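You operate a simulated robot arm through the tools that you are given. There is no shell and no other tool. Be economical: measure what you need, move in short steps, check, and stop when the job is done.

The job below is to be done with a simulated two-armed robot. You get a single attempt, and the scene is never put back.

## Task
Open the bench seat, take the pair of brown socks from the inside of the bench and leave it in the blue caddy, then shut the seat. Open the middle linen drawer. Any order will do.
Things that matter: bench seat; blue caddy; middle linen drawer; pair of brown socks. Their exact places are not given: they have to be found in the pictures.

Only the result counts: the job must be done as asked and must still hold three seconds after the hand-in. Knocking over, shifting, dropping, spilling or breaking anything else fails it.

## Robot
Two 7-joint arms with fingered hands on one trunk, on a base that drives. Base frame: it is fixed to the floor where the robot stands at the start and does not move with it; the origin is under the middle of the robot, x ahead of it, y to its left, z up. Readings come in m, rad, newtons and seconds.
The left shoulder is at the start at [0.08, 0.241, 1.644], the right one opposite. With the tool pointing down near the work surface each hand reaches from about 0.1 to 0.44 m from the robot's upright axis, wherever it stands, measured 20 degrees to its own side. Places, roughly: bench seat [0.7, 0.1, 0.4]; blue caddy [-0.5, 1.75, 0.25]; middle linen drawer [-2.3, 4, 0.5]; pair of brown socks (9x6x5 cm) [0.8, -0.1, 0.3]. Payload 4.9 kg a hand.
The tool frame of a hand sits at the grasp point between the pads (the TCP): z along the fingers, y along the line on which they close. The tips reach 0.032 m beyond it. The gripper opens to 0.2 m. The gripper's body begins 0.089 m behind the TCP. The gripper is a hand of 4 fingers: y runs from the thumb to the fingers, the wrist lies at [0, 0, -0.267] in the tool frame, and closing takes about 1.5 s.
Orientation is told as [roll, pitch, yaw] about the base's x, y, z axes, in that order, counted from this pose: with the fingers straight down and closing along the base's y, the tool's x points along the base's -x, its y along +y and its z along -z.

## Interface
- The arms move only by the tool move_arm. It takes "left_motion", "right_motion" or both (then of equal length, played together; a hand with none holds still); each is a list of rows, each an object (a shift or turn left out is 0, a gripper value left out holds the last) with "offset": the shift along the tool's x, y, z in units of 50 mm (1.0 is 50 mm), a list of three; "turn": the turn, a rotation vector about the tool's x, y, z in units of 5 degrees (1.0 is 5 degrees), a list of three. In form: [{"offset": [dx, dy, dz], "turn": [ax, ay, az]}, ...]. A call has 1 to 12 rows; each row shifts and turns the commanded pose from where the row before left it, along the tool's axes as they then stand. "left_hand" and "right_hand" are, for a hand that has rows, the gripper command, from -1 (shut) to 1 (fully open), values between in proportion, set as the call begins (left out, the last holds). A call with a number of a shift or a turn outside -1 to 1 is refused whole. A row lasts 0.2 s, in which the tool goes at most 0.05 m and 0.15 rad; a call with a longer step from one row to the next is refused whole, and so is a gripper value outside its range. Where a pose cannot be reached the arm comes as near as it can. A force on the tool above 40 N (or 10 N above the force at the start of the call, whichever is more), or a blocked arm, ends the call early, and 0.2 s more pass. Each finger travels about 0.072 m/s and halts on what it meets, pressing with about 28 N; the grip force reading is that of the motor and also rises with nothing between the fingers. The clock runs only during rows and for 0.2 s after the last one: add rows that do not move to give the fingers time. It gives the time, the measured TCP pose, the force on the tool (base axes), the opening and the grip force at its end, in the units of the frame above (readings bear some noise), with the torque about the TCP (base axes, N m) and any sound that the robot's microphone picked up.
- Cameras (640 x 400 px; columns grow to the right, rows downward): "scene" is now at [0.0897, 0.0165, 1.7792]; the picture's right is [0.24, -0.97, 0.00], its down [-0.87, -0.22, -0.44] and it looks along [0.42, 0.11, -0.90] (base axes); focal length 273 px, centre (320, 200). "left" rides on the left gripper at [-0.069, -0.069, -0.116] in its tool frame; the picture's right is [0.71, -0.71, 0.00], its down [0.54, 0.54, -0.64] and it looks along [0.46, 0.45, 0.77] (tool axes); focal length 226 px, centre (320, 200). "right" rides on the right gripper at [0.069, -0.069, -0.116] in its tool frame; the picture's right is [0.71, 0.71, 0.00], its down [-0.54, 0.54, -0.64] and it looks along [-0.45, 0.45, 0.77] (tool axes); focal length 226 px, centre (320, 200).
- snapshot(camera): a new picture of that camera. No time passes.
- move_column(by): slides the trunk up (or, below 0, down) by that many m; the arms and the scene camera ride with it, the base frame stays. It gives what a move gives, with no picture.
- steer(legs): drives the robot by 1 to 6 legs, each [ahead, left, turn to the left] in m, m and rad, along the robot's own axes; the way and the turn of a leg run together, so that a leg with both is an arc; at most 1.5 m and 3.142 rad a leg. The arms and the cameras ride along, it lands a little off, and it stops where it bumps. It gives what a move gives.
- set_fingers(finger1, finger2, finger3, thumb_bend, hand): sets how far each is bent, from 0 (flat) to 1 (curled in); at 0.3 the hand is open as for a grip, at 0.7 the pads meet at the TCP. One left out holds its place. A second passes; each finger stops where it meets its share of the squeeze, and holds until it gets a number again. A gripper value or a shape takes the hand back. It gives what a move gives, with no picture; readings hold the bend of each and the force on the fingers (four entries, about 0 where the hand has none), thumb and palm.
- preshape(shape, hand): the hand has 4 fingers and takes this shape, open, in about a second: jaw (thumb against the fingers, like two jaws); tri (thumb and two fingers); tip (a fingertip pinch); poke (one finger out to press); point (the index stretched); flat (the hand flat); cup (the hand cupped); fist (a fist). The gripper value then closes the fingers along that shape, each until it touches; the sizes above hold for jaw. It gives what a move gives, with no picture.
- head_to(pan, tilt): turns the head with the scene camera to pan (to the left, within 1.501 rad either way) and tilt (down, from -0.506 to 1.204), counted from straight ahead of the robot. It gives what a move gives.
- measure_at(camera, pixels): for up to 12 pixels [column, row] of the newest picture of that camera ("zoom" is the newest enlarged one), the place [x, y, z] in the base frame of the surface seen there, good to about 0.002 m. No time passes.
- zoom(camera, box): a new picture of the part [left, top, right, bottom] of that camera's present view, enlarged. No time passes.
- job_done(): hands the job in; it is judged then, once.

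Go step by step. Measure first, check grasps and placings, and put right what went wrong. The budget is 110 turns and 108 pictures, counting those below and the enlarged ones. Unless the task says otherwise, let go and move clear before handing in.

The tools are called after "Call:" as a command line: name --argument value ..., lists and objects as JSON in quotes. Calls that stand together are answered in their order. move_arm: Moves the arms, as the interface text tells. Its arguments: {"type":"object","properties":{"left_motion":{"type":"array"},"left_hand":{"type":"number"},"right_motion":{"type":"array"},"right_hand":{"type":"number"}},"required":[]} The other tools are called the same way: move_column (by) slides the trunk up or down; preshape (shape, hand) gives the hand a shape; set_fingers (finger1, finger2, finger3, thumb_bend, hand) moves the fingers one by one; steer (legs) drives the base; head_to (pan, tilt) turns the head that bears the scene camera; snapshot (camera) takes a picture; measure_at (camera, pixels) gives the place of the surface under pixels of a picture; zoom (camera, box) takes an enlarged picture of a part of a camera's view; job_done () hands the job in.

At the start:

```text
time_s: 0.0
left_eef_pos: [0.4484, 0.2124, 0.9398]
left_tool_rot: [-0.001, 0.001, 0.0]
left_wrist_force: [0.0, 0.6, 0.1]
left_torque: [-0.02, 0.01, 0.02]
left_gripper_width: 0.1999
left_grasp_force: 0.1
left_shape: jaw
left_bend: [0.3, 0.3, 0.3, 0.3]
left_finger forces: [0.0, 0.0, 0.0, 0.1, 0.1, 0.0]
right_eef_pos: [0.5476, -0.2108, 0.9502]
right_tool_rot: [0.0, 0.001, 0.0]
right_wrist_force: [0.1, -0.6, 0.8]
right_torque: [0.01, 0.01, -0.02]
right_gripper_width: 0.1999
right_grasp_force: 0.2
right_shape: jaw
right_bend: [0.3, 0.3, 0.3, 0.3]
right_finger forces: [0.0, 0.0, 0.0, 0.0, 0.0, 0.1]
trunk travel left (down, up): [-0.551, 0.289]
robot x, y, heading: [0.0042, -0.0006, 0.002]
head pan, tilt: [0.243, 1.119]
```

scene: 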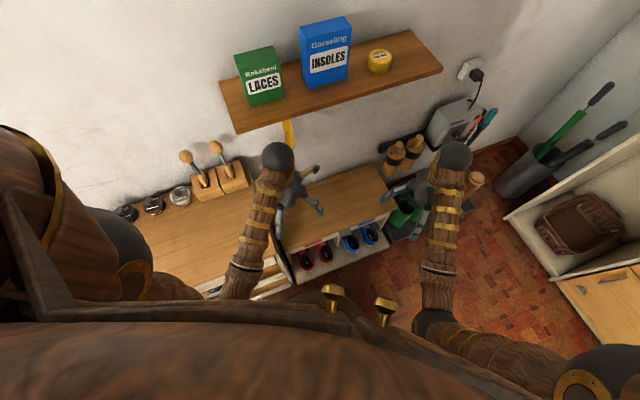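
right: 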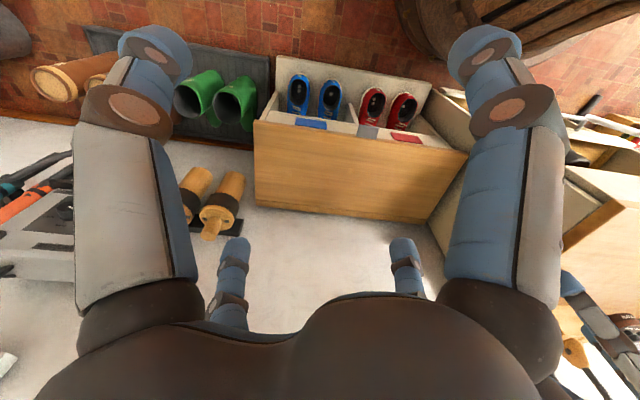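
left: 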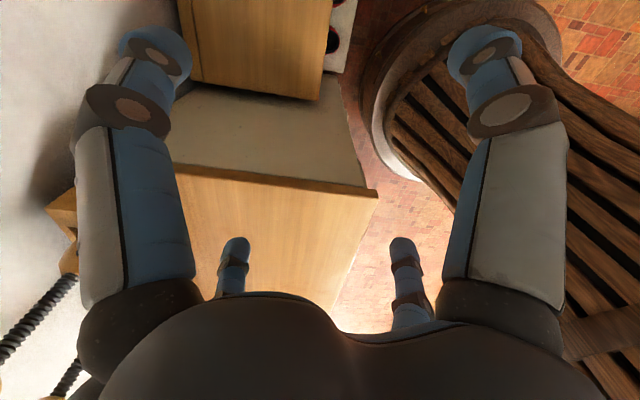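

The scene picture shows a bench with red and blue shoes near (340,230), partly hidden by the arms. I'll look around with the head first.

Call:
head_to --pan 0.0 --tilt 1.0

Call:
snapshot --camera "scene"

Call:
head_to --pan 1.45 --tilt 0.6

Call:
snapshot --camera "scene"

```text
time_s: 0.8
left_eef_pos: [0.4491, 0.2127, 0.9397]
left_tool_rot: [-0.001, 0.002, -0.002]
left_wrist_force: [0.1, -0.2, -0.4]
left_torque: [0.01, -0.02, 0.0]
left_gripper_width: 0.2001
left_grasp_force: 0.0
left_shape: jaw
left_bend: [0.3, 0.3, 0.3, 0.3]
left_finger forces: [0.0, 0.0, 0.0, 0.0, 0.1, 0.0]
right_eef_pos: [0.5465, -0.2113, 0.9493]
right_tool_rot: [-0.001, -0.001, 0.0]
right_wrist_force: [0.3, 0.5, -1.4]
right_torque: [0.0, -0.02, 0.0]
right_gripper_width: 0.1997
right_grasp_force: 0.0
right_shape: jaw
right_bend: [0.3, 0.3, 0.3, 0.3]
right_finger forces: [0.1, 0.0, 0.1, 0.1, 0.0, 0.1]
trunk travel left (down, up): [-0.551, 0.289]
robot x, y, heading: [0.0028, -0.0008, 0.004]
head pan, tilt: [0.0, 1.0]
```

```text
104 pictures are left
```

scene: 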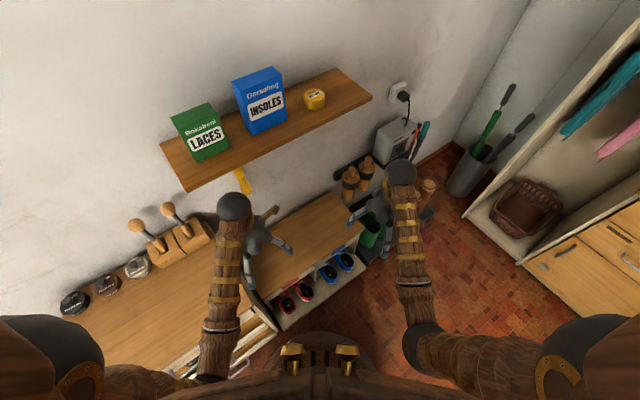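

```text
time_s: 2.3
left_eef_pos: [0.4486, 0.2131, 0.9395]
left_tool_rot: [0.001, -0.001, 0.001]
left_wrist_force: [-0.1, -0.3, 0.8]
left_torque: [0.04, 0.01, 0.03]
left_gripper_width: 0.1997
left_grasp_force: 0.1
left_shape: jaw
left_bend: [0.3, 0.3, 0.3, 0.3]
left_finger forces: [0.0, 0.1, 0.0, 0.1, 0.1, 0.0]
right_eef_pos: [0.5462, -0.2113, 0.9502]
right_tool_rot: [0.001, 0.001, 0.0]
right_wrist_force: [0.3, -0.6, -0.2]
right_torque: [-0.04, 0.0, 0.01]
right_gripper_width: 0.1998
right_grasp_force: 0.1
right_shape: jaw
right_bend: [0.3, 0.3, 0.3, 0.3]
right_finger forces: [0.1, 0.0, 0.0, 0.0, 0.0, 0.0]
trunk travel left (down, up): [-0.551, 0.289]
robot x, y, heading: [-0.0007, -0.0017, 0.002]
head pan, tilt: [1.45, 0.6]
```

```text
103 pictures are left
```

scene: 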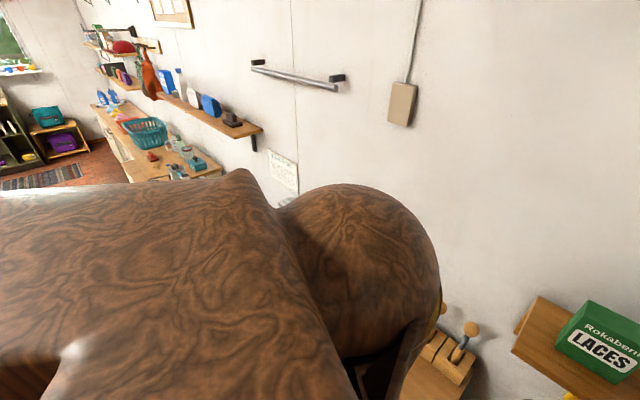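

The bench seems to be the wooden top at (310,240) over the shoe cubbies. I'll aim the head back and zoom in on it.

Call:
head_to --pan 0.0 --tilt 1.1

Call:
zoom --camera "scene" --box '[180, 120, 420, 320]'

Call:
snapshot --camera "scene"

```text
time_s: 3.9
left_eef_pos: [0.4485, 0.2118, 0.9391]
left_tool_rot: [0.0, 0.0, 0.001]
left_wrist_force: [0.4, 0.0, -0.5]
left_torque: [0.02, 0.04, 0.01]
left_gripper_width: 0.2003
left_grasp_force: 0.0
left_shape: jaw
left_bend: [0.3, 0.3, 0.3, 0.3]
left_finger forces: [0.1, 0.1, 0.0, 0.0, 0.0, 0.0]
right_eef_pos: [0.5471, -0.2118, 0.95]
right_tool_rot: [-0.001, 0.0, 0.001]
right_wrist_force: [0.3, -0.4, 0.6]
right_torque: [0.0, -0.04, -0.01]
right_gripper_width: 0.1997
right_grasp_force: 0.1
right_shape: jaw
right_bend: [0.3, 0.3, 0.3, 0.3]
right_finger forces: [0.0, 0.0, 0.0, 0.0, 0.0, 0.0]
trunk travel left (down, up): [-0.551, 0.289]
robot x, y, heading: [-0.0003, 0.0039, 0.002]
head pan, tilt: [0.0, 1.1]
```

```text
2.00 times, centred on (300, 220) of scene
```

zoom: 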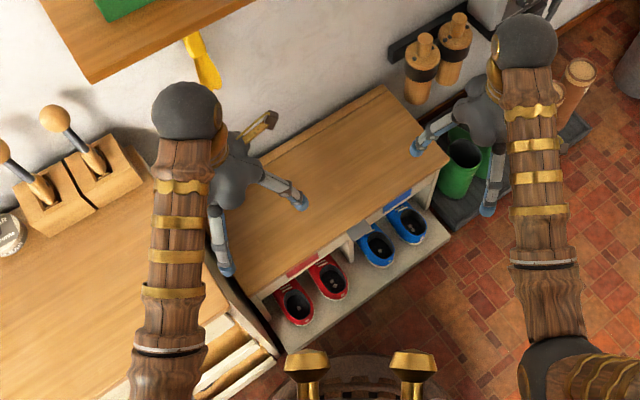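

```text
101 pictures are left
```

scene: 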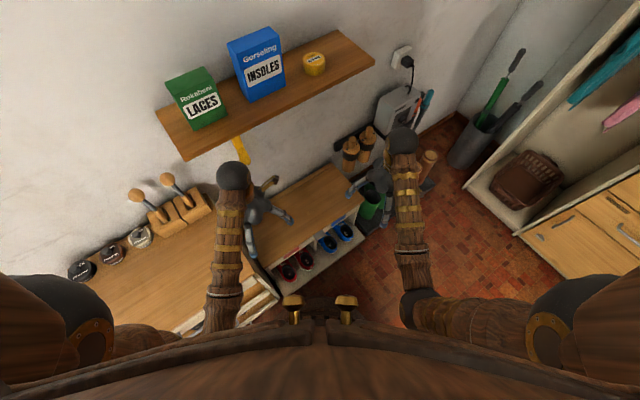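

The bench top is turned about 30° to the robot. I'll measure its edges, corners, the front lip and the shelf above.

Call:
measure_at --camera "zoom" --pixels '[[444, 158], [382, 92], [248, 284], [330, 232], [275, 180], [330, 130], [295, 268], [345, 238], [400, 195], [285, 345], [460, 230], [440, 85]]'

Call:
measure_at --camera "scene" --pixels '[[187, 158], [372, 65], [330, 30], [240, 150], [150, 240], [245, 275], [270, 300], [190, 190], [340, 210], [350, 150]]'

```text
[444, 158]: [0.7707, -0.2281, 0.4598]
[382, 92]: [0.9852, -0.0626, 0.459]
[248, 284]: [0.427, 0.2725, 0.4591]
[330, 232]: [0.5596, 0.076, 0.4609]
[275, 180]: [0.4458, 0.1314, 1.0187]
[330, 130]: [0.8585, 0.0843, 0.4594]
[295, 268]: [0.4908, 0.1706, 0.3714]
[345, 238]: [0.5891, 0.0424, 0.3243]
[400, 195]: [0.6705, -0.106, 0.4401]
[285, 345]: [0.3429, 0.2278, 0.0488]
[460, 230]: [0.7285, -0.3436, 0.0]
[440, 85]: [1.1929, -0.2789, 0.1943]
```

```text
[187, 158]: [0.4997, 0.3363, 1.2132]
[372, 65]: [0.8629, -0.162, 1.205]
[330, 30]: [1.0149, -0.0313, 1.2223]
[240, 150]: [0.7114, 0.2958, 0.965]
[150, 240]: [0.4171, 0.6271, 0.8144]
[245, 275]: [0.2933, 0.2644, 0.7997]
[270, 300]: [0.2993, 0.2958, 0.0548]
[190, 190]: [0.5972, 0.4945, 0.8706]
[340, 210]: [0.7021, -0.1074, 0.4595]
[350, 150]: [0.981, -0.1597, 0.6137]
```

The bench top is at z 0.46, with its front edge from (0.43,0.27) to (0.77,-0.23), so its normal is at about 35.5°. I'll back off, turn to face it, and look at its front.

Call:
measure_at --camera "scene" --pixels '[[520, 262], [600, 310], [465, 190], [540, 300]]'

Call:
steer --legs '[[-0.35, 0, 0], [0, 0, 0.62], [0, -0.4, 0]]'

Call:
head_to --pan 0.0 --tilt 0.95

Call:
snapshot --camera "scene"

```text
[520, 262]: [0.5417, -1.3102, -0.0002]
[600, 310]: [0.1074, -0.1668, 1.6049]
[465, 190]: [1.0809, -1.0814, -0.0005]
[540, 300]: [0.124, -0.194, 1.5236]
```

```text
time_s: 9.9
left_eef_pos: [0.1251, 0.1063, 0.9387]
left_tool_rot: [0.0, 0.0, 0.618]
left_wrist_force: [0.1, 0.1, -0.7]
left_torque: [0.01, -0.03, -0.01]
left_gripper_width: 0.1995
left_grasp_force: 0.1
left_shape: jaw
left_bend: [0.3, 0.3, 0.3, 0.3]
left_finger forces: [0.0, 0.0, 0.0, 0.1, 0.1, 0.1]
right_eef_pos: [0.451, -0.181, 0.9503]
right_tool_rot: [-0.002, 0.001, 0.617]
right_wrist_force: [-0.6, -0.3, -1.3]
right_torque: [-0.03, 0.0, 0.0]
right_gripper_width: 0.1997
right_grasp_force: 0.1
right_shape: jaw
right_bend: [0.3, 0.3, 0.3, 0.3]
right_finger forces: [0.1, 0.1, 0.1, 0.0, 0.1, 0.0]
trunk travel left (down, up): [-0.551, 0.289]
robot x, y, heading: [-0.1206, -0.3268, 0.618]
head pan, tilt: [0.0, 1.1]
```

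```text
time_s: 10.6
left_eef_pos: [0.1263, 0.1077, 0.9395]
left_tool_rot: [-0.001, -0.002, 0.617]
left_wrist_force: [0.8, 0.2, 0.2]
left_torque: [0.01, 0.01, -0.02]
left_gripper_width: 0.1999
left_grasp_force: 0.1
left_shape: jaw
left_bend: [0.3, 0.3, 0.3, 0.3]
left_finger forces: [0.0, 0.0, 0.0, 0.0, 0.1, 0.0]
right_eef_pos: [0.4516, -0.1822, 0.95]
right_tool_rot: [0.002, 0.001, 0.617]
right_wrist_force: [0.1, -0.3, -0.1]
right_torque: [0.01, -0.02, 0.0]
right_gripper_width: 0.1998
right_grasp_force: 0.1
right_shape: jaw
right_bend: [0.3, 0.3, 0.3, 0.3]
right_finger forces: [0.0, 0.0, 0.0, 0.1, 0.0, 0.0]
trunk travel left (down, up): [-0.551, 0.289]
robot x, y, heading: [-0.1141, -0.3222, 0.618]
head pan, tilt: [0.0, 0.949]
```

```text
100 pictures are left
```

scene: 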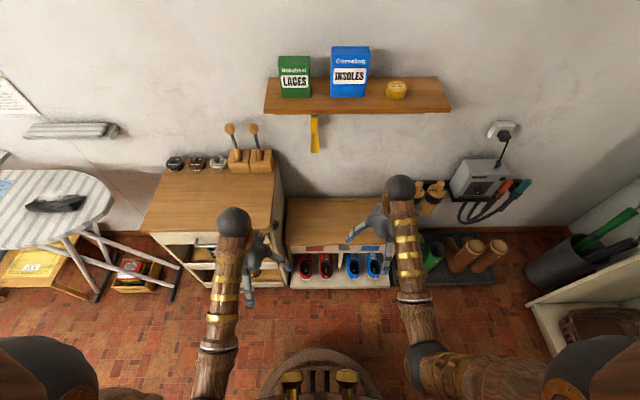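

Now I have a square view of the bench at (345,240). Zooming in on its front.

Call:
zoom --camera "scene" --box '[260, 180, 420, 300]'

Call:
measure_at --camera "zoom" --pixels '[[110, 270], [500, 270], [250, 270], [250, 278], [250, 285], [200, 285], [300, 295], [450, 290], [250, 310]]'

```text
3.33 times, centred on (340, 240) of scene
```

zoom: 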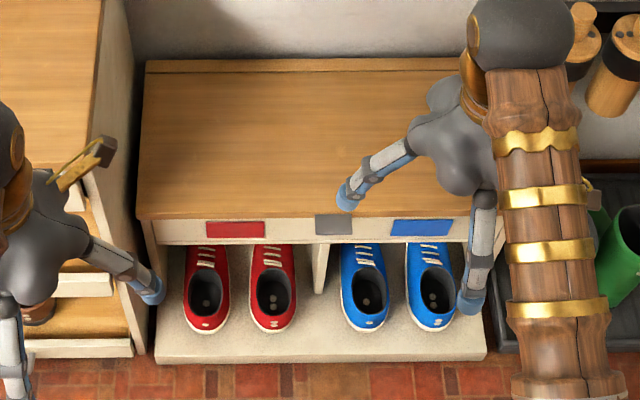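

```text
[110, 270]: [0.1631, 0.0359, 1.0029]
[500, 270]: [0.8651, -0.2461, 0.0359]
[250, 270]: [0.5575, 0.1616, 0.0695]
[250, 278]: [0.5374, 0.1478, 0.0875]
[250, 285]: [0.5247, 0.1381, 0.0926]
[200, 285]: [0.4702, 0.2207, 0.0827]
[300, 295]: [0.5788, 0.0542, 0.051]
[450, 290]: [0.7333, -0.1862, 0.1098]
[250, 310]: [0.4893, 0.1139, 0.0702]
```

The lid's front edge is at zoom row ~217, the label panel sits below it, and the fixed rail is at the back (row 65). I'll measure the lid thickness and overhang.

Call:
measure_at --camera "zoom" --pixels '[[280, 208], [280, 213], [280, 217], [280, 220], [280, 226], [280, 235], [280, 242], [136, 217], [150, 240], [300, 66], [300, 78], [334, 225]]'

Call:
zoom --camera "scene" --box '[285, 230, 355, 280]'

```text
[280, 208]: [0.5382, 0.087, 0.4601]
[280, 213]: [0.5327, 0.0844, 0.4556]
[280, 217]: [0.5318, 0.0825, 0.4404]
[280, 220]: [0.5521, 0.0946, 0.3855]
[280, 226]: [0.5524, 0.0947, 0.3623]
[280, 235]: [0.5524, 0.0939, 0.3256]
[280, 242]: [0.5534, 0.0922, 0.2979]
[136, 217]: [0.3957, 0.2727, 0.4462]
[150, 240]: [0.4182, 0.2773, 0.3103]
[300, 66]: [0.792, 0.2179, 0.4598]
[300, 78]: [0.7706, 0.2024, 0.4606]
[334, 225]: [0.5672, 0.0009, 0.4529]
```

```text
8.00 times, centred on (320, 255) of scene
```

zoom: 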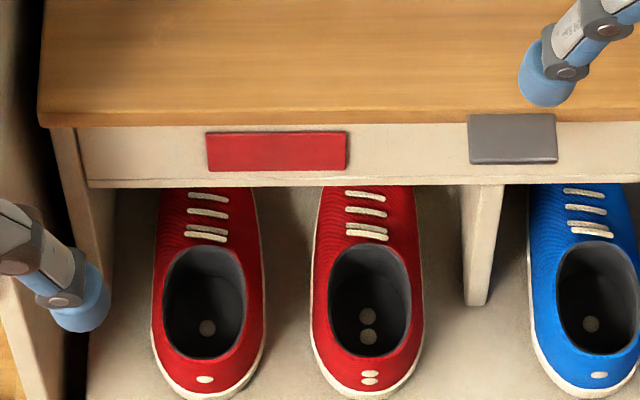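

There's a gray pull tab at the lid's front centre, at zoom (512,138). I'll measure it in detail.

Call:
measure_at --camera "zoom" --pixels '[[475, 120], [550, 120], [512, 117], [512, 125], [512, 135], [512, 145], [512, 155], [512, 162], [475, 155], [550, 158], [300, 115], [300, 122]]'

```text
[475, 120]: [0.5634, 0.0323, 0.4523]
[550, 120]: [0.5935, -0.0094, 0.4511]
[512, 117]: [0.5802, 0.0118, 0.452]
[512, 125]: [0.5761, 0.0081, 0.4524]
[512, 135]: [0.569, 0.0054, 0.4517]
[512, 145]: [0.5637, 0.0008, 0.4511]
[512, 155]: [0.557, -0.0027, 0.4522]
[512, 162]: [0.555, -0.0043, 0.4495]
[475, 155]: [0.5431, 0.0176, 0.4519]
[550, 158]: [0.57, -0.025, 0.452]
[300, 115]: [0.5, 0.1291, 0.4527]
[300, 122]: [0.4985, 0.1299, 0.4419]
```

The tab is a flat tongue 30 mm deep and 55 mm wide, at z 0.452, centred at about (0.567,0.002). Next I'll check base clearance, the wall, and the floor in front of the bench.

Call:
measure_at --camera "scene" --pixels '[[320, 352], [320, 365], [275, 365], [350, 150], [310, 190], [320, 288], [272, 185], [415, 97], [265, 110], [372, 110], [330, 197], [313, 145]]'

```text
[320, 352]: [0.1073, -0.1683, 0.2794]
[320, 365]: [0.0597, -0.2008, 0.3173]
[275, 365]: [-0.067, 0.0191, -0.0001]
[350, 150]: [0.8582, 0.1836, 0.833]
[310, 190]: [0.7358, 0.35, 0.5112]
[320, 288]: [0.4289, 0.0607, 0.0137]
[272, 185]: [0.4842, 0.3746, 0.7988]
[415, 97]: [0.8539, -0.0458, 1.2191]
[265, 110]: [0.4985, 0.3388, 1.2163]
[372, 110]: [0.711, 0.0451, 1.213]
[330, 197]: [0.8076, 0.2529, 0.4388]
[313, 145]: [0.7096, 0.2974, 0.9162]
```

The base front is 0.27 m from its axis, the lower shelf front is at u≈0.38 along the bench normal, and the wall is at u≈0.80. I'll strafe right, lower the trunk and start turning the left hand so it can pinch the tab from in front.

Call:
steer --legs '[[0, -0.22, 0]]'

Call:
move_column --by -0.4

Call:
move_arm --left_motion '[{"turn": [0, 0, 1]}, {"turn": [0, 0, 1]}, {"turn": [0, 0, 1]}, {"turn": [0, 0, 1]}, {"turn": [0, 0, 1]}, {"turn": [0, 0, 1]}, {"turn": [0, 0, 1]}, {"turn": [0, 0, 1]}, {"turn": [0, 0, 1]}, {"turn": [0, 0, 1]}, {"turn": [0, 0, 1]}, {"turn": [0, 0, 1]}]'

Call:
move_arm --left_motion '[{"turn": [0, 0, 1]}, {"turn": [0, 0, 1]}, {"turn": [0, 0, 1]}, {"turn": [0, 0, 1]}, {"turn": [0, 0, 1]}, {"turn": [0, 0, 1]}, {"turn": [-1, 0, 0]}, {"turn": [-1, 0, 0]}, {"turn": [-1, 0, 0]}, {"turn": [-1, 0, 0]}, {"turn": [-1, 0, 0]}, {"turn": [-1, 0, 0]}]'

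```text
time_s: 12.3
left_eef_pos: [0.2517, -0.0708, 0.9392]
left_tool_rot: [-0.001, 0.002, 0.618]
left_wrist_force: [0.8, 0.4, -0.3]
left_torque: [-0.02, -0.02, 0.02]
left_gripper_width: 0.2
left_grasp_force: 0.2
left_shape: jaw
left_bend: [0.3, 0.3, 0.3, 0.3]
left_finger forces: [0.1, 0.0, 0.0, 0.0, 0.0, 0.0]
right_eef_pos: [0.5775, -0.3593, 0.95]
right_tool_rot: [-0.001, 0.001, 0.617]
right_wrist_force: [-0.4, 0.0, 0.2]
right_torque: [-0.02, -0.05, 0.01]
right_gripper_width: 0.2001
right_grasp_force: 0.0
right_shape: jaw
right_bend: [0.3, 0.3, 0.3, 0.3]
right_finger forces: [0.1, 0.0, 0.0, 0.0, 0.0, 0.0]
trunk travel left (down, up): [-0.551, 0.289]
robot x, y, heading: [0.0095, -0.5052, 0.615]
head pan, tilt: [0.0, 0.949]
```

```text
time_s: 16.1
left_eef_pos: [0.2519, -0.0721, 0.5409]
left_tool_rot: [0.001, 0.0, 0.62]
left_wrist_force: [0.1, 0.3, -0.6]
left_torque: [-0.02, -0.02, -0.02]
left_gripper_width: 0.2
left_grasp_force: 0.0
left_shape: jaw
left_bend: [0.3, 0.3, 0.3, 0.3]
left_finger forces: [0.0, 0.0, 0.0, 0.0, 0.0, 0.0]
right_eef_pos: [0.5774, -0.3618, 0.5498]
right_tool_rot: [0.0, -0.001, 0.619]
right_wrist_force: [0.0, -0.1, 0.0]
right_torque: [-0.03, -0.02, 0.02]
right_gripper_width: 0.1999
right_grasp_force: 0.0
right_shape: jaw
right_bend: [0.3, 0.3, 0.3, 0.3]
right_finger forces: [0.0, 0.1, 0.0, 0.1, 0.0, 0.0]
trunk travel left (down, up): [-0.151, 0.689]
robot x, y, heading: [0.013, -0.5067, 0.613]
head pan, tilt: [0.0, 0.949]
```

```text
time_s: 18.8
left_eef_pos: [0.253, -0.0708, 0.5398]
left_tool_rot: [0.001, -0.001, -0.431]
left_wrist_force: [0.0, 0.7, 0.3]
left_torque: [0.01, 0.03, 0.02]
left_gripper_width: 0.1997
left_grasp_force: 0.1
left_shape: jaw
left_bend: [0.3, 0.3, 0.3, 0.3]
left_finger forces: [0.0, 0.0, 0.0, 0.0, 0.0, 0.0]
right_eef_pos: [0.5778, -0.36, 0.5509]
right_tool_rot: [0.0, -0.001, 0.618]
right_wrist_force: [0.6, -0.7, -0.2]
right_torque: [-0.02, -0.01, -0.03]
right_gripper_width: 0.1999
right_grasp_force: 0.0
right_shape: jaw
right_bend: [0.3, 0.3, 0.3, 0.3]
right_finger forces: [0.0, 0.1, 0.1, 0.0, 0.0, 0.0]
trunk travel left (down, up): [-0.151, 0.689]
robot x, y, heading: [0.0068, -0.5032, 0.616]
head pan, tilt: [0.0, 0.949]
```

```text
time_s: 21.4
left_eef_pos: [0.2523, -0.0709, 0.5385]
left_tool_rot: [0.526, 0.0, -0.954]
left_wrist_force: [0.3, 0.1, 0.9]
left_torque: [-0.01, -0.03, -0.04]
left_gripper_width: 0.2
left_grasp_force: 0.1
left_shape: jaw
left_bend: [0.3, 0.3, 0.3, 0.3]
left_finger forces: [0.0, 0.0, 0.0, 0.1, 0.0, 0.0]
right_eef_pos: [0.5782, -0.3603, 0.5501]
right_tool_rot: [-0.001, 0.0, 0.619]
right_wrist_force: [-0.2, 0.3, 0.0]
right_torque: [0.02, -0.01, 0.01]
right_gripper_width: 0.1998
right_grasp_force: 0.0
right_shape: jaw
right_bend: [0.3, 0.3, 0.3, 0.3]
right_finger forces: [0.0, 0.0, 0.0, 0.1, 0.1, 0.1]
trunk travel left (down, up): [-0.151, 0.689]
robot x, y, heading: [0.0094, -0.5059, 0.617]
head pan, tilt: [0.0, 0.949]
```

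The turn is going well. I'll continue the pitch until the hand is nearly horizontal, while the right hand backs off and rises slightly.

Call:
move_arm --left_motion '[{"turn": [-1, 0, 0]}, {"turn": [-1, 0, 0]}, {"turn": [-1, 0, 0]}, {"turn": [-1, 0, 0]}, {"turn": [-1, 0, 0]}, {"turn": [-1, 0, 0]}, {"turn": [-1, 0, 0]}, {"turn": [-1, 0, 0]}, {"turn": [-1, 0, 0]}, {"turn": [-1, 0, 0]}, {"turn": [-1, 0, 0]}, {}]' --right_motion '[{"offset": [0.5, 0, -0.5]}, {"offset": [0.5, 0, -0.5]}, {"offset": [0.5, 0, -0.5]}, {"offset": [0.5, 0, -0.5]}, {"offset": [0, 0, -0.5]}, {}, {}, {}, {}, {}, {}, {}]'

Call:
snapshot --camera "scene"

Call:
snapshot --camera "left"

```text
time_s: 23.9
left_eef_pos: [0.2524, -0.0723, 0.5389]
left_tool_rot: [1.485, 0.001, -0.953]
left_wrist_force: [0.1, -0.4, 0.4]
left_torque: [-0.02, 0.0, 0.04]
left_gripper_width: 0.2
left_grasp_force: 0.0
left_shape: jaw
left_bend: [0.3, 0.3, 0.3, 0.3]
left_finger forces: [0.0, 0.0, 0.1, 0.0, 0.1, 0.0]
right_eef_pos: [0.5464, -0.3825, 0.5591]
right_tool_rot: [0.0, -0.005, 0.619]
right_wrist_force: [-0.2, 0.6, -0.7]
right_torque: [0.04, -0.01, -0.03]
right_gripper_width: 0.1999
right_grasp_force: 0.0
right_shape: jaw
right_bend: [0.3, 0.3, 0.3, 0.3]
right_finger forces: [0.0, 0.0, 0.0, 0.0, 0.1, 0.0]
right hand out of reach, approached as far as the arm can: row 1, 2, 3, 4, 5
trunk travel left (down, up): [-0.151, 0.689]
robot x, y, heading: [0.0118, -0.5047, 0.618]
head pan, tilt: [0.0, 0.949]
```

```text
97 pictures are left
```

scene: 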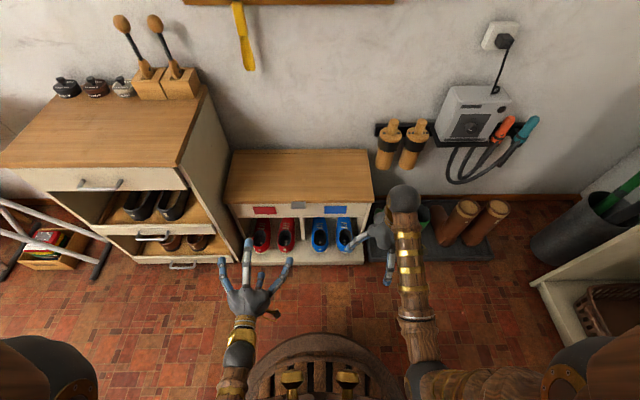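

```text
96 pictures are left
```

left: 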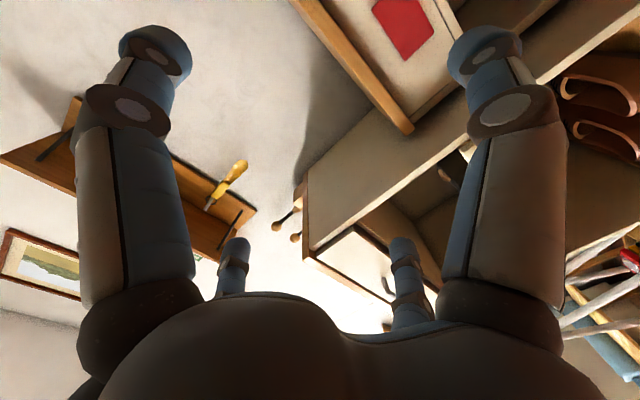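

Left hand is horizontal with the fingers forward. I'll drive ahead 0.2, strafe right 0.04, and bring the left hand level with the tab, half-closed.

Call:
move_arm --left_motion '[{"offset": [-0.41, -0.45, 0]}, {"offset": [-0.41, -0.45, 0]}, {"offset": [-0.41, -0.45, 0]}, {"offset": [-0.41, -0.45, 0]}, {}]' --left_hand 0.0

Call:
steer --legs '[[0, -0.04, 0], [0.19, 0, 0]]'

Call:
snapshot --camera "scene"

Call:
snapshot --camera "left"

```text
time_s: 25.4
left_eef_pos: [0.2358, -0.1306, 0.4517]
left_tool_rot: [1.472, 0.038, -0.947]
left_wrist_force: [-1.6, 0.0, 3.1]
left_torque: [-0.25, 0.26, -0.05]
left_gripper_width: 0.1001
left_grasp_force: 0.1
left_shape: jaw
left_bend: [0.38, 0.38, 0.38, 0.36]
left_finger forces: [0.0, 0.0, 0.0, 0.0, 0.0, 0.0]
right_eef_pos: [0.5392, -0.3807, 0.5733]
right_tool_rot: [-0.019, -0.018, 0.615]
right_wrist_force: [1.3, 1.0, 0.9]
right_torque: [0.0, 0.04, -0.02]
right_gripper_width: 0.2001
right_grasp_force: 0.1
right_shape: jaw
right_bend: [0.3, 0.3, 0.3, 0.3]
right_finger forces: [0.0, 0.1, 0.0, 0.0, 0.0, 0.0]
trunk travel left (down, up): [-0.151, 0.689]
robot x, y, heading: [0.0123, -0.5049, 0.62]
head pan, tilt: [0.0, 0.949]
stopped in row 5 (left hand): the arm was blocked; the commanded pose is now the measured one
```

```text
time_s: 27.4
left_eef_pos: [0.4124, -0.0584, 0.4542]
left_tool_rot: [1.479, 0.03, -0.955]
left_wrist_force: [0.5, -0.8, 0.6]
left_torque: [-0.03, 0.05, 0.0]
left_gripper_width: 0.1002
left_grasp_force: 0.1
left_shape: jaw
left_bend: [0.38, 0.38, 0.38, 0.36]
left_finger forces: [0.1, 0.1, 0.1, 0.1, 0.0, 0.0]
right_eef_pos: [0.7093, -0.3045, 0.5746]
right_tool_rot: [-0.02, -0.023, 0.616]
right_wrist_force: [-0.6, -0.5, -0.3]
right_torque: [0.0, -0.05, 0.02]
right_gripper_width: 0.1998
right_grasp_force: 0.0
right_shape: jaw
right_bend: [0.3, 0.3, 0.3, 0.3]
right_finger forces: [0.0, 0.0, 0.0, 0.1, 0.0, 0.0]
trunk travel left (down, up): [-0.151, 0.689]
robot x, y, heading: [0.1885, -0.43, 0.616]
head pan, tilt: [0.0, 0.949]
```

```text
95 pictures are left
```

scene: 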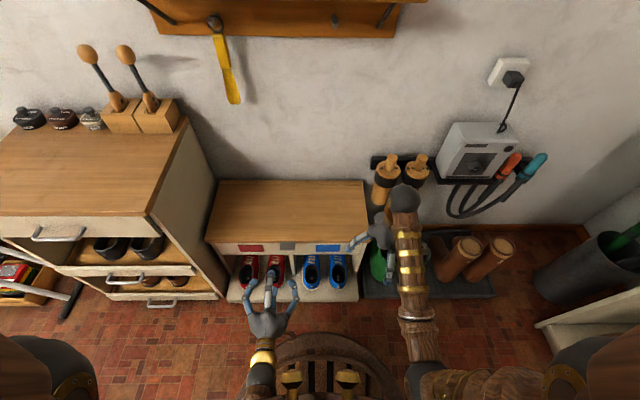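

```text
94 pictures are left
```

left: 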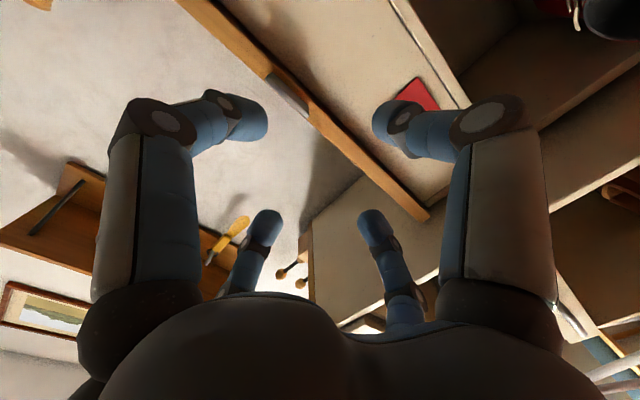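

Hand is now at (0.412,-0.058,0.454) — it needs about 4 cm right and 15 cm forward. Approaching in two steps.

Call:
move_arm --left_motion '[{"offset": [0, 0, 0.5]}, {"offset": [-0.2, 0, 0.5]}, {"offset": [-0.2, 0, 0.5]}, {"offset": [-0.2, 0, 0.5]}, {"offset": [-0.2, 0, 0]}, {}]'

Call:
zoom --camera "scene" --box '[230, 220, 350, 320]'

Call:
snapshot --camera "left"

```text
time_s: 28.4
left_eef_pos: [0.4128, -0.0577, 0.435]
left_tool_rot: [1.403, 0.07, -0.95]
left_wrist_force: [1.2, -0.2, -0.7]
left_torque: [-0.02, 0.01, 0.06]
left_gripper_width: 0.1004
left_grasp_force: 0.0
left_shape: jaw
left_bend: [0.38, 0.38, 0.38, 0.36]
left_finger forces: [0.0, 0.0, 0.0, 0.0, 0.0, 0.0]
right_eef_pos: [0.7108, -0.3068, 0.5796]
right_tool_rot: [-0.017, -0.029, 0.615]
right_wrist_force: [0.3, -0.4, 0.9]
right_torque: [-0.05, 0.05, 0.0]
right_gripper_width: 0.1998
right_grasp_force: 0.1
right_shape: jaw
right_bend: [0.3, 0.3, 0.3, 0.3]
right_finger forces: [0.0, 0.0, 0.1, 0.0, 0.0, 0.1]
trunk travel left (down, up): [-0.151, 0.689]
robot x, y, heading: [0.1858, -0.4293, 0.614]
head pan, tilt: [0.0, 0.949]
stopped in row 5 (left hand): the arm was blocked; the commanded pose is now the measured one
```

```text
4.00 times, centred on (290, 270) of scene
```

zoom: 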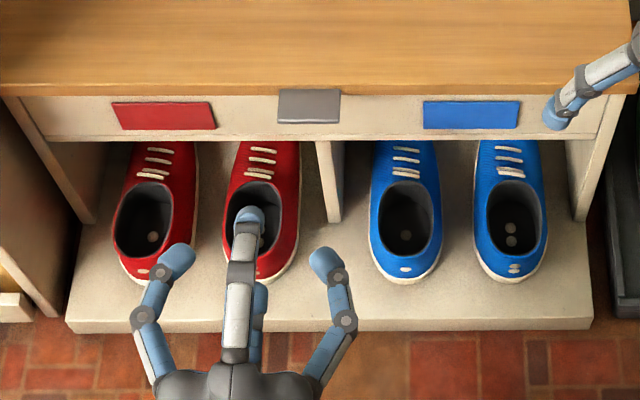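

```text
92 pictures are left
```

left: 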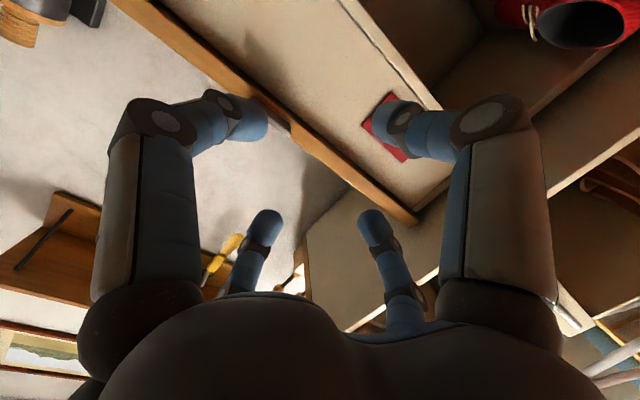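

The arm didn't advance: the shoulder is too high, so the arm is over-stretched. I'll raise both hands in the arm frame, then lower the trunk to compensate.

Call:
move_arm --left_motion '[{"offset": [0, 0.5, 0], "turn": [-0.5, 0, 0]}, {"offset": [0, 0.5, 0], "turn": [-0.5, 0, 0]}, {"offset": [0, 0.5, 0], "turn": [-0.5, 0, 0]}, {"offset": [0, 0.5, 0], "turn": [-0.5, 0, 0]}, {"offset": [0, 0.5, 0.3]}, {"offset": [0, 0.5, 0.3]}, {}]' --right_motion '[{"offset": [0, 0, -0.5]}, {"offset": [0, 0, -0.5]}, {"offset": [0, 0, -0.5]}, {"offset": [0, 0, -0.5]}, {}, {}, {}]'

Call:
move_column --by -0.14

```text
time_s: 30.0
left_eef_pos: [0.4533, -0.0311, 0.5595]
left_tool_rot: [1.551, 0.066, -0.947]
left_wrist_force: [0.2, 0.3, -0.1]
left_torque: [-0.02, 0.05, 0.0]
left_gripper_width: 0.0998
left_grasp_force: 0.0
left_shape: jaw
left_bend: [0.38, 0.38, 0.38, 0.36]
left_finger forces: [0.1, 0.0, 0.1, 0.0, 0.1, 0.0]
right_eef_pos: [0.7124, -0.3017, 0.5687]
right_tool_rot: [-0.025, -0.016, 0.617]
right_wrist_force: [0.3, 0.0, -1.0]
right_torque: [0.04, 0.03, 0.0]
right_gripper_width: 0.2001
right_grasp_force: 0.1
right_shape: jaw
right_bend: [0.3, 0.3, 0.3, 0.3]
right_finger forces: [0.0, 0.0, 0.0, 0.0, 0.0, 0.0]
right hand out of reach, approached as far as the arm can: row 1, 2, 3, 4
trunk travel left (down, up): [-0.151, 0.689]
robot x, y, heading: [0.1869, -0.4274, 0.617]
head pan, tilt: [0.0, 0.949]
```

```text
time_s: 31.7
left_eef_pos: [0.4587, -0.0276, 0.4766]
left_tool_rot: [1.605, 0.07, -0.942]
left_wrist_force: [-0.1, 0.4, 1.0]
left_torque: [0.0, 0.04, 0.02]
left_gripper_width: 0.1003
left_grasp_force: 0.0
left_shape: jaw
left_bend: [0.38, 0.38, 0.38, 0.36]
left_finger forces: [0.1, 0.0, 0.1, 0.0, 0.0, 0.0]
right_eef_pos: [0.7168, -0.3027, 0.4439]
right_tool_rot: [-0.022, -0.009, 0.616]
right_wrist_force: [0.3, 0.4, 0.0]
right_torque: [-0.01, 0.0, -0.02]
right_gripper_width: 0.2003
right_grasp_force: 0.0
right_shape: jaw
right_bend: [0.3, 0.3, 0.3, 0.3]
right_finger forces: [0.1, 0.0, 0.0, 0.0, 0.0, 0.1]
trunk travel left (down, up): [-0.011, 0.829]
robot x, y, heading: [0.1849, -0.4323, 0.614]
head pan, tilt: [0.0, 0.949]
```

Hand is at u=0.357, v=0.289, z=0.477. I need 3 cm down, 4 cm right and 10 cm forward.

Call:
move_arm --left_motion '[{"offset": [-0.26, -0.2, 0]}, {"offset": [-0.26, -0.2, 0]}, {"offset": [-0.26, -0.2, 0]}, {"offset": [0, 0, 0.4]}, {"offset": [0, 0, 0.4]}, {"offset": [0, 0, 0.4]}, {}]'

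Call:
zoom --camera "scene" --box '[230, 220, 350, 320]'

Call:
snapshot --camera "left"

```text
time_s: 32.4
left_eef_pos: [0.4599, -0.0253, 0.4956]
left_tool_rot: [1.682, 0.121, -0.926]
left_wrist_force: [0.0, 1.4, 0.0]
left_torque: [0.03, -0.02, -0.1]
left_gripper_width: 0.1
left_grasp_force: 0.0
left_shape: jaw
left_bend: [0.38, 0.38, 0.38, 0.36]
left_finger forces: [0.0, 0.0, 0.1, 0.0, 0.0, 0.1]
right_eef_pos: [0.7191, -0.3046, 0.4346]
right_tool_rot: [-0.017, -0.01, 0.613]
right_wrist_force: [0.3, 0.0, 1.6]
right_torque: [0.02, 0.06, -0.04]
right_gripper_width: 0.1999
right_grasp_force: 0.0
right_shape: jaw
right_bend: [0.3, 0.3, 0.3, 0.3]
right_finger forces: [0.0, 0.0, 0.0, 0.1, 0.1, 0.0]
trunk travel left (down, up): [-0.011, 0.829]
robot x, y, heading: [0.1844, -0.43, 0.614]
head pan, tilt: [0.0, 0.949]
stopped in row 3 (left hand): the arm was blocked; the commanded pose is now the measured one
```

```text
4.00 times, centred on (290, 270) of scene
```

zoom: 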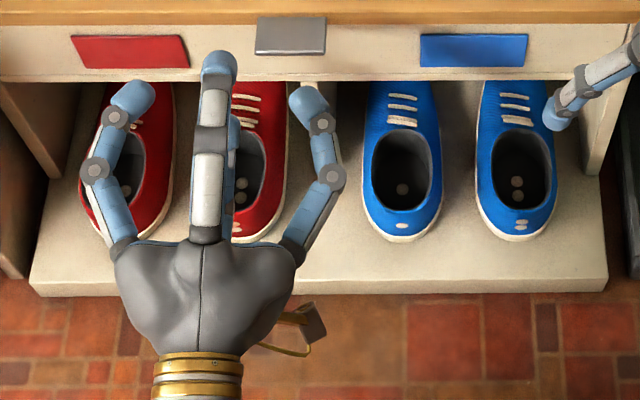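

```text
90 pictures are left
```

left: 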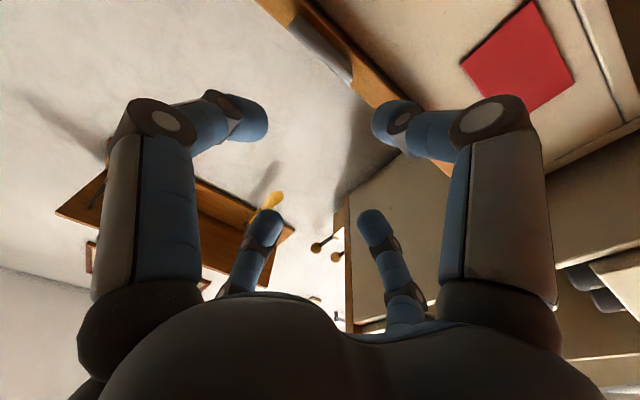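

The arm seems to be blocked against the robot's own body, being too close. I'll back off 0.12 so the arm can extend, level the hand, and then reach.

Call:
steer --legs '[[-0.12, 0, 0]]'

Call:
move_arm --left_motion '[{"offset": [0, 0, 0.5], "turn": [0.4, 0, -0.4]}, {"offset": [0, 0, 0.5], "turn": [0.4, 0, -0.5]}, {"offset": [0, 0, 0.5], "turn": [0.4, 0, -0.5]}, {"offset": [-0.26, -0.3, 0.5]}, {"offset": [-0.26, -0.3, 0]}, {"offset": [-0.26, -0.3, 0]}, {}]'

Call:
snapshot --camera "scene"

```text
time_s: 33.6
left_eef_pos: [0.362, -0.0925, 0.4985]
left_tool_rot: [1.691, 0.121, -0.923]
left_wrist_force: [-0.4, 0.1, 0.2]
left_torque: [0.01, 0.01, -0.07]
left_gripper_width: 0.0998
left_grasp_force: 0.2
left_shape: jaw
left_bend: [0.38, 0.38, 0.38, 0.36]
left_finger forces: [0.0, 0.0, 0.0, 0.0, 0.0, 0.1]
right_eef_pos: [0.6197, -0.3738, 0.4362]
right_tool_rot: [-0.017, -0.013, 0.617]
right_wrist_force: [-0.2, -0.1, 0.0]
right_torque: [0.02, -0.02, -0.02]
right_gripper_width: 0.1999
right_grasp_force: 0.1
right_shape: jaw
right_bend: [0.3, 0.3, 0.3, 0.3]
right_finger forces: [0.1, 0.0, 0.0, 0.0, 0.0, 0.0]
trunk travel left (down, up): [-0.011, 0.829]
robot x, y, heading: [0.0899, -0.4955, 0.611]
head pan, tilt: [0.0, 0.949]
```

```text
time_s: 34.7
left_eef_pos: [0.3728, -0.0965, 0.4386]
left_tool_rot: [1.469, 0.039, -0.976]
left_wrist_force: [0.2, 1.0, -0.9]
left_torque: [0.0, 0.0, -0.01]
left_gripper_width: 0.0997
left_grasp_force: 0.0
left_shape: jaw
left_bend: [0.38, 0.38, 0.38, 0.36]
left_finger forces: [0.0, 0.0, 0.1, 0.0, 0.1, 0.1]
right_eef_pos: [0.6201, -0.3762, 0.4335]
right_tool_rot: [-0.015, -0.022, 0.614]
right_wrist_force: [0.3, 0.0, 1.2]
right_torque: [0.0, 0.0, 0.0]
right_gripper_width: 0.1999
right_grasp_force: 0.0
right_shape: jaw
right_bend: [0.3, 0.3, 0.3, 0.3]
right_finger forces: [0.0, 0.0, 0.1, 0.0, 0.1, 0.0]
trunk travel left (down, up): [-0.011, 0.829]
robot x, y, heading: [0.0884, -0.4948, 0.613]
head pan, tilt: [0.0, 0.949]
stopped in row 5 (left hand): the arm was blocked; the commanded pose is now the measured one
```

```text
89 pictures are left
```

scene: 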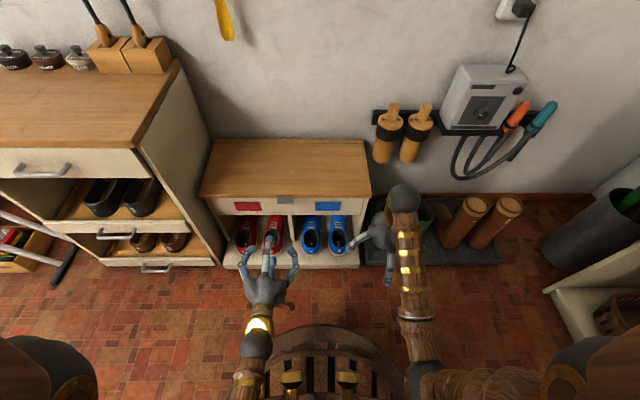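

The arm is being physically blocked with no force at the tool, so it's likely a self-collision of the forearm or elbow. I'll look down to the left to see the arm.

Call:
head_to --pan 0.5 --tilt 1.2

Call:
snapshot --camera "scene"

```text
time_s: 35.7
left_eef_pos: [0.3743, -0.0955, 0.4374]
left_tool_rot: [1.469, 0.039, -0.976]
left_wrist_force: [-0.2, -0.5, -0.2]
left_torque: [0.0, 0.0, 0.01]
left_gripper_width: 0.1
left_grasp_force: 0.2
left_shape: jaw
left_bend: [0.38, 0.38, 0.38, 0.36]
left_finger forces: [0.0, 0.1, 0.1, 0.0, 0.0, 0.0]
right_eef_pos: [0.6185, -0.3744, 0.4334]
right_tool_rot: [-0.016, -0.022, 0.616]
right_wrist_force: [1.3, 0.1, -0.4]
right_torque: [0.03, 0.03, 0.03]
right_gripper_width: 0.1998
right_grasp_force: 0.0
right_shape: jaw
right_bend: [0.3, 0.3, 0.3, 0.3]
right_finger forces: [0.0, 0.1, 0.1, 0.0, 0.0, 0.0]
trunk travel left (down, up): [-0.011, 0.829]
robot x, y, heading: [0.089, -0.4955, 0.619]
head pan, tilt: [0.499, 1.201]
```

```text
88 pictures are left
```

scene: 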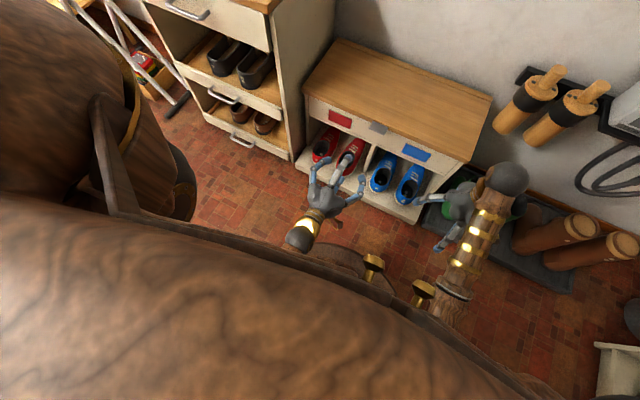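

Call:
measure_at --camera "scene" --pixels '[[300, 237], [330, 258], [372, 265], [180, 200], [160, 150], [345, 252], [420, 285], [250, 240]]'

```text
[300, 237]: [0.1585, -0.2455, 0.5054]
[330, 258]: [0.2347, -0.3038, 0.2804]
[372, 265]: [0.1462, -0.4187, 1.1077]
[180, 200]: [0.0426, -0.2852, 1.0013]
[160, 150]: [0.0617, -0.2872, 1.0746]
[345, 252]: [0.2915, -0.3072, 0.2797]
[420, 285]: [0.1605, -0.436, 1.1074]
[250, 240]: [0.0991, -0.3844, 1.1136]
```

Nothing blocks the hand itself, so a horizontal hand posture is just bad for this arm. I'll switch to a 45° downward tilt with the trunk higher, so the thumb hooks under the tab and the fingers go on top.

Call:
move_column --by 0.15

Call:
move_arm --left_motion '[{"turn": [1, 0, 0]}, {"turn": [1, 0, 0]}, {"turn": [1, 0, 0]}, {"turn": [1, 0, 0]}, {"turn": [1, 0, 0]}, {"turn": [1, 0, 0]}, {"turn": [1, 0, 0]}, {"turn": [1, 0, 0]}, {}]'

Call:
move_arm --left_motion '[{"offset": [0, 0.35, 0.35]}, {"offset": [0, 0.35, 0.35]}, {"offset": [0, 0.35, 0.35]}, {"offset": [0, 0.35, 0.35]}, {}]'

```text
time_s: 37.4
left_eef_pos: [0.3801, -0.0905, 0.5719]
left_tool_rot: [1.451, 0.034, -0.975]
left_wrist_force: [0.1, 0.5, -0.3]
left_torque: [0.01, 0.03, 0.03]
left_gripper_width: 0.1002
left_grasp_force: 0.0
left_shape: jaw
left_bend: [0.38, 0.38, 0.38, 0.36]
left_finger forces: [0.0, 0.0, 0.0, 0.0, 0.1, 0.0]
right_eef_pos: [0.6208, -0.3699, 0.5734]
right_tool_rot: [-0.017, -0.005, 0.616]
right_wrist_force: [-0.4, 0.4, -0.9]
right_torque: [-0.05, -0.01, 0.02]
right_gripper_width: 0.2
right_grasp_force: 0.1
right_shape: jaw
right_bend: [0.3, 0.3, 0.3, 0.3]
right_finger forces: [0.1, 0.0, 0.0, 0.0, 0.0, 0.0]
trunk travel left (down, up): [-0.161, 0.679]
robot x, y, heading: [0.0875, -0.4951, 0.622]
head pan, tilt: [0.499, 1.201]
```

```text
time_s: 38.4
left_eef_pos: [0.387, -0.1154, 0.5668]
left_tool_rot: [1.134, 0.071, -1.1]
left_wrist_force: [-0.3, -0.7, 0.2]
left_torque: [0.03, 0.05, 0.07]
left_gripper_width: 0.1
left_grasp_force: 0.1
left_shape: jaw
left_bend: [0.38, 0.38, 0.38, 0.36]
left_finger forces: [0.0, 0.0, 0.1, 0.0, 0.0, 0.1]
right_eef_pos: [0.6185, -0.3716, 0.5765]
right_tool_rot: [-0.021, -0.01, 0.615]
right_wrist_force: [0.5, 0.7, 0.6]
right_torque: [0.02, -0.02, -0.03]
right_gripper_width: 0.1998
right_grasp_force: 0.1
right_shape: jaw
right_bend: [0.3, 0.3, 0.3, 0.3]
right_finger forces: [0.0, 0.0, 0.1, 0.0, 0.1, 0.0]
trunk travel left (down, up): [-0.161, 0.679]
robot x, y, heading: [0.0867, -0.4978, 0.614]
head pan, tilt: [0.499, 1.201]
stopped in row 4 (left hand): the arm was blocked; the commanded pose is now the measured one
```

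```text
time_s: 39.8
left_eef_pos: [0.4654, -0.1131, 0.5815]
left_tool_rot: [1.098, 0.05, -1.151]
left_wrist_force: [0.3, 0.6, -0.2]
left_torque: [0.05, -0.06, -0.01]
left_gripper_width: 0.1
left_grasp_force: 0.0
left_shape: jaw
left_bend: [0.38, 0.38, 0.38, 0.36]
left_finger forces: [0.0, 0.0, 0.0, 0.1, 0.0, 0.0]
right_eef_pos: [0.6186, -0.369, 0.5726]
right_tool_rot: [-0.023, -0.007, 0.614]
right_wrist_force: [0.7, 0.7, -0.5]
right_torque: [-0.05, 0.04, 0.0]
right_gripper_width: 0.1997
right_grasp_force: 0.1
right_shape: jaw
right_bend: [0.3, 0.3, 0.3, 0.3]
right_finger forces: [0.1, 0.0, 0.1, 0.0, 0.1, 0.1]
trunk travel left (down, up): [-0.161, 0.679]
robot x, y, heading: [0.0866, -0.4992, 0.615]
head pan, tilt: [0.499, 1.201]
stopped in row 5 (left hand): the arm was blocked; the commanded pose is now the measured one
```

That tilt is awkward too. New plan: pinch the 55 mm wide tab by its two side edges with the hand pointing down, so the pads act as a pivot parallel to the hinge. First I'll unwind the left hand to tool-down.

Call:
move_arm --left_motion '[{"offset": [0, 0.2, -0.4], "turn": [1, 0, 0]}, {"offset": [0, 0.2, -0.4], "turn": [1, 0, 0]}, {"turn": [1, 0, 0]}, {"turn": [1, 0, 0]}, {"turn": [1, 0, 0]}, {"turn": [1, 0, 0]}, {"turn": [1, 0, 0]}, {"turn": [1, 0, 0]}, {"turn": [1, 0, 0]}, {"turn": [1, 0, 0]}, {"turn": [1, 0, 0]}, {"turn": [1, 0, 0]}]'

Call:
move_arm --left_motion '[{"turn": [0, 0, -1]}, {"turn": [0, 0, -1]}, {"turn": [0, 0, -1]}, {"turn": [0, 0, -1]}, {"turn": [0, 0, -1]}, {"turn": [0, 0, -1]}, {"turn": [0, 0, -1]}, {"turn": [0, 0, -1]}, {"turn": [0, 0, -1]}, {"turn": [0, 0, -1]}, {"turn": [0, 0, -1]}, {"turn": [0, 0, -1]}]'

```text
time_s: 42.4
left_eef_pos: [0.4567, -0.1162, 0.6322]
left_tool_rot: [0.189, 0.089, -1.137]
left_wrist_force: [-0.1, -1.0, 0.2]
left_torque: [0.04, 0.04, -0.01]
left_gripper_width: 0.1
left_grasp_force: 0.0
left_shape: jaw
left_bend: [0.38, 0.38, 0.38, 0.36]
left_finger forces: [0.0, 0.0, 0.0, 0.1, 0.0, 0.0]
left hand out of reach, approached as far as the arm can: row 11, 12
right_eef_pos: [0.6259, -0.3776, 0.5676]
right_tool_rot: [0.001, -0.006, 0.618]
right_wrist_force: [-0.3, -0.3, -0.1]
right_torque: [0.0, -0.02, -0.03]
right_gripper_width: 0.1998
right_grasp_force: 0.1
right_shape: jaw
right_bend: [0.3, 0.3, 0.3, 0.3]
right_finger forces: [0.1, 0.0, 0.0, 0.1, 0.1, 0.1]
trunk travel left (down, up): [-0.161, 0.679]
robot x, y, heading: [0.0883, -0.4972, 0.617]
head pan, tilt: [0.499, 1.201]
```

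```text
time_s: 45.0
left_eef_pos: [0.458, -0.1166, 0.6313]
left_tool_rot: [0.174, -0.12, -0.107]
left_wrist_force: [-1.1, 0.2, -0.4]
left_torque: [0.02, 0.0, -0.04]
left_gripper_width: 0.1
left_grasp_force: 0.1
left_shape: jaw
left_bend: [0.38, 0.38, 0.38, 0.36]
left_finger forces: [0.0, 0.0, 0.0, 0.0, 0.0, 0.0]
right_eef_pos: [0.6256, -0.3772, 0.5677]
right_tool_rot: [-0.001, -0.002, 0.616]
right_wrist_force: [1.2, -0.1, -0.4]
right_torque: [0.0, -0.01, -0.03]
right_gripper_width: 0.2001
right_grasp_force: 0.1
right_shape: jaw
right_bend: [0.3, 0.3, 0.3, 0.3]
right_finger forces: [0.0, 0.1, 0.1, 0.2, 0.0, 0.1]
trunk travel left (down, up): [-0.161, 0.679]
robot x, y, heading: [0.0877, -0.4957, 0.614]
head pan, tilt: [0.499, 1.201]
```

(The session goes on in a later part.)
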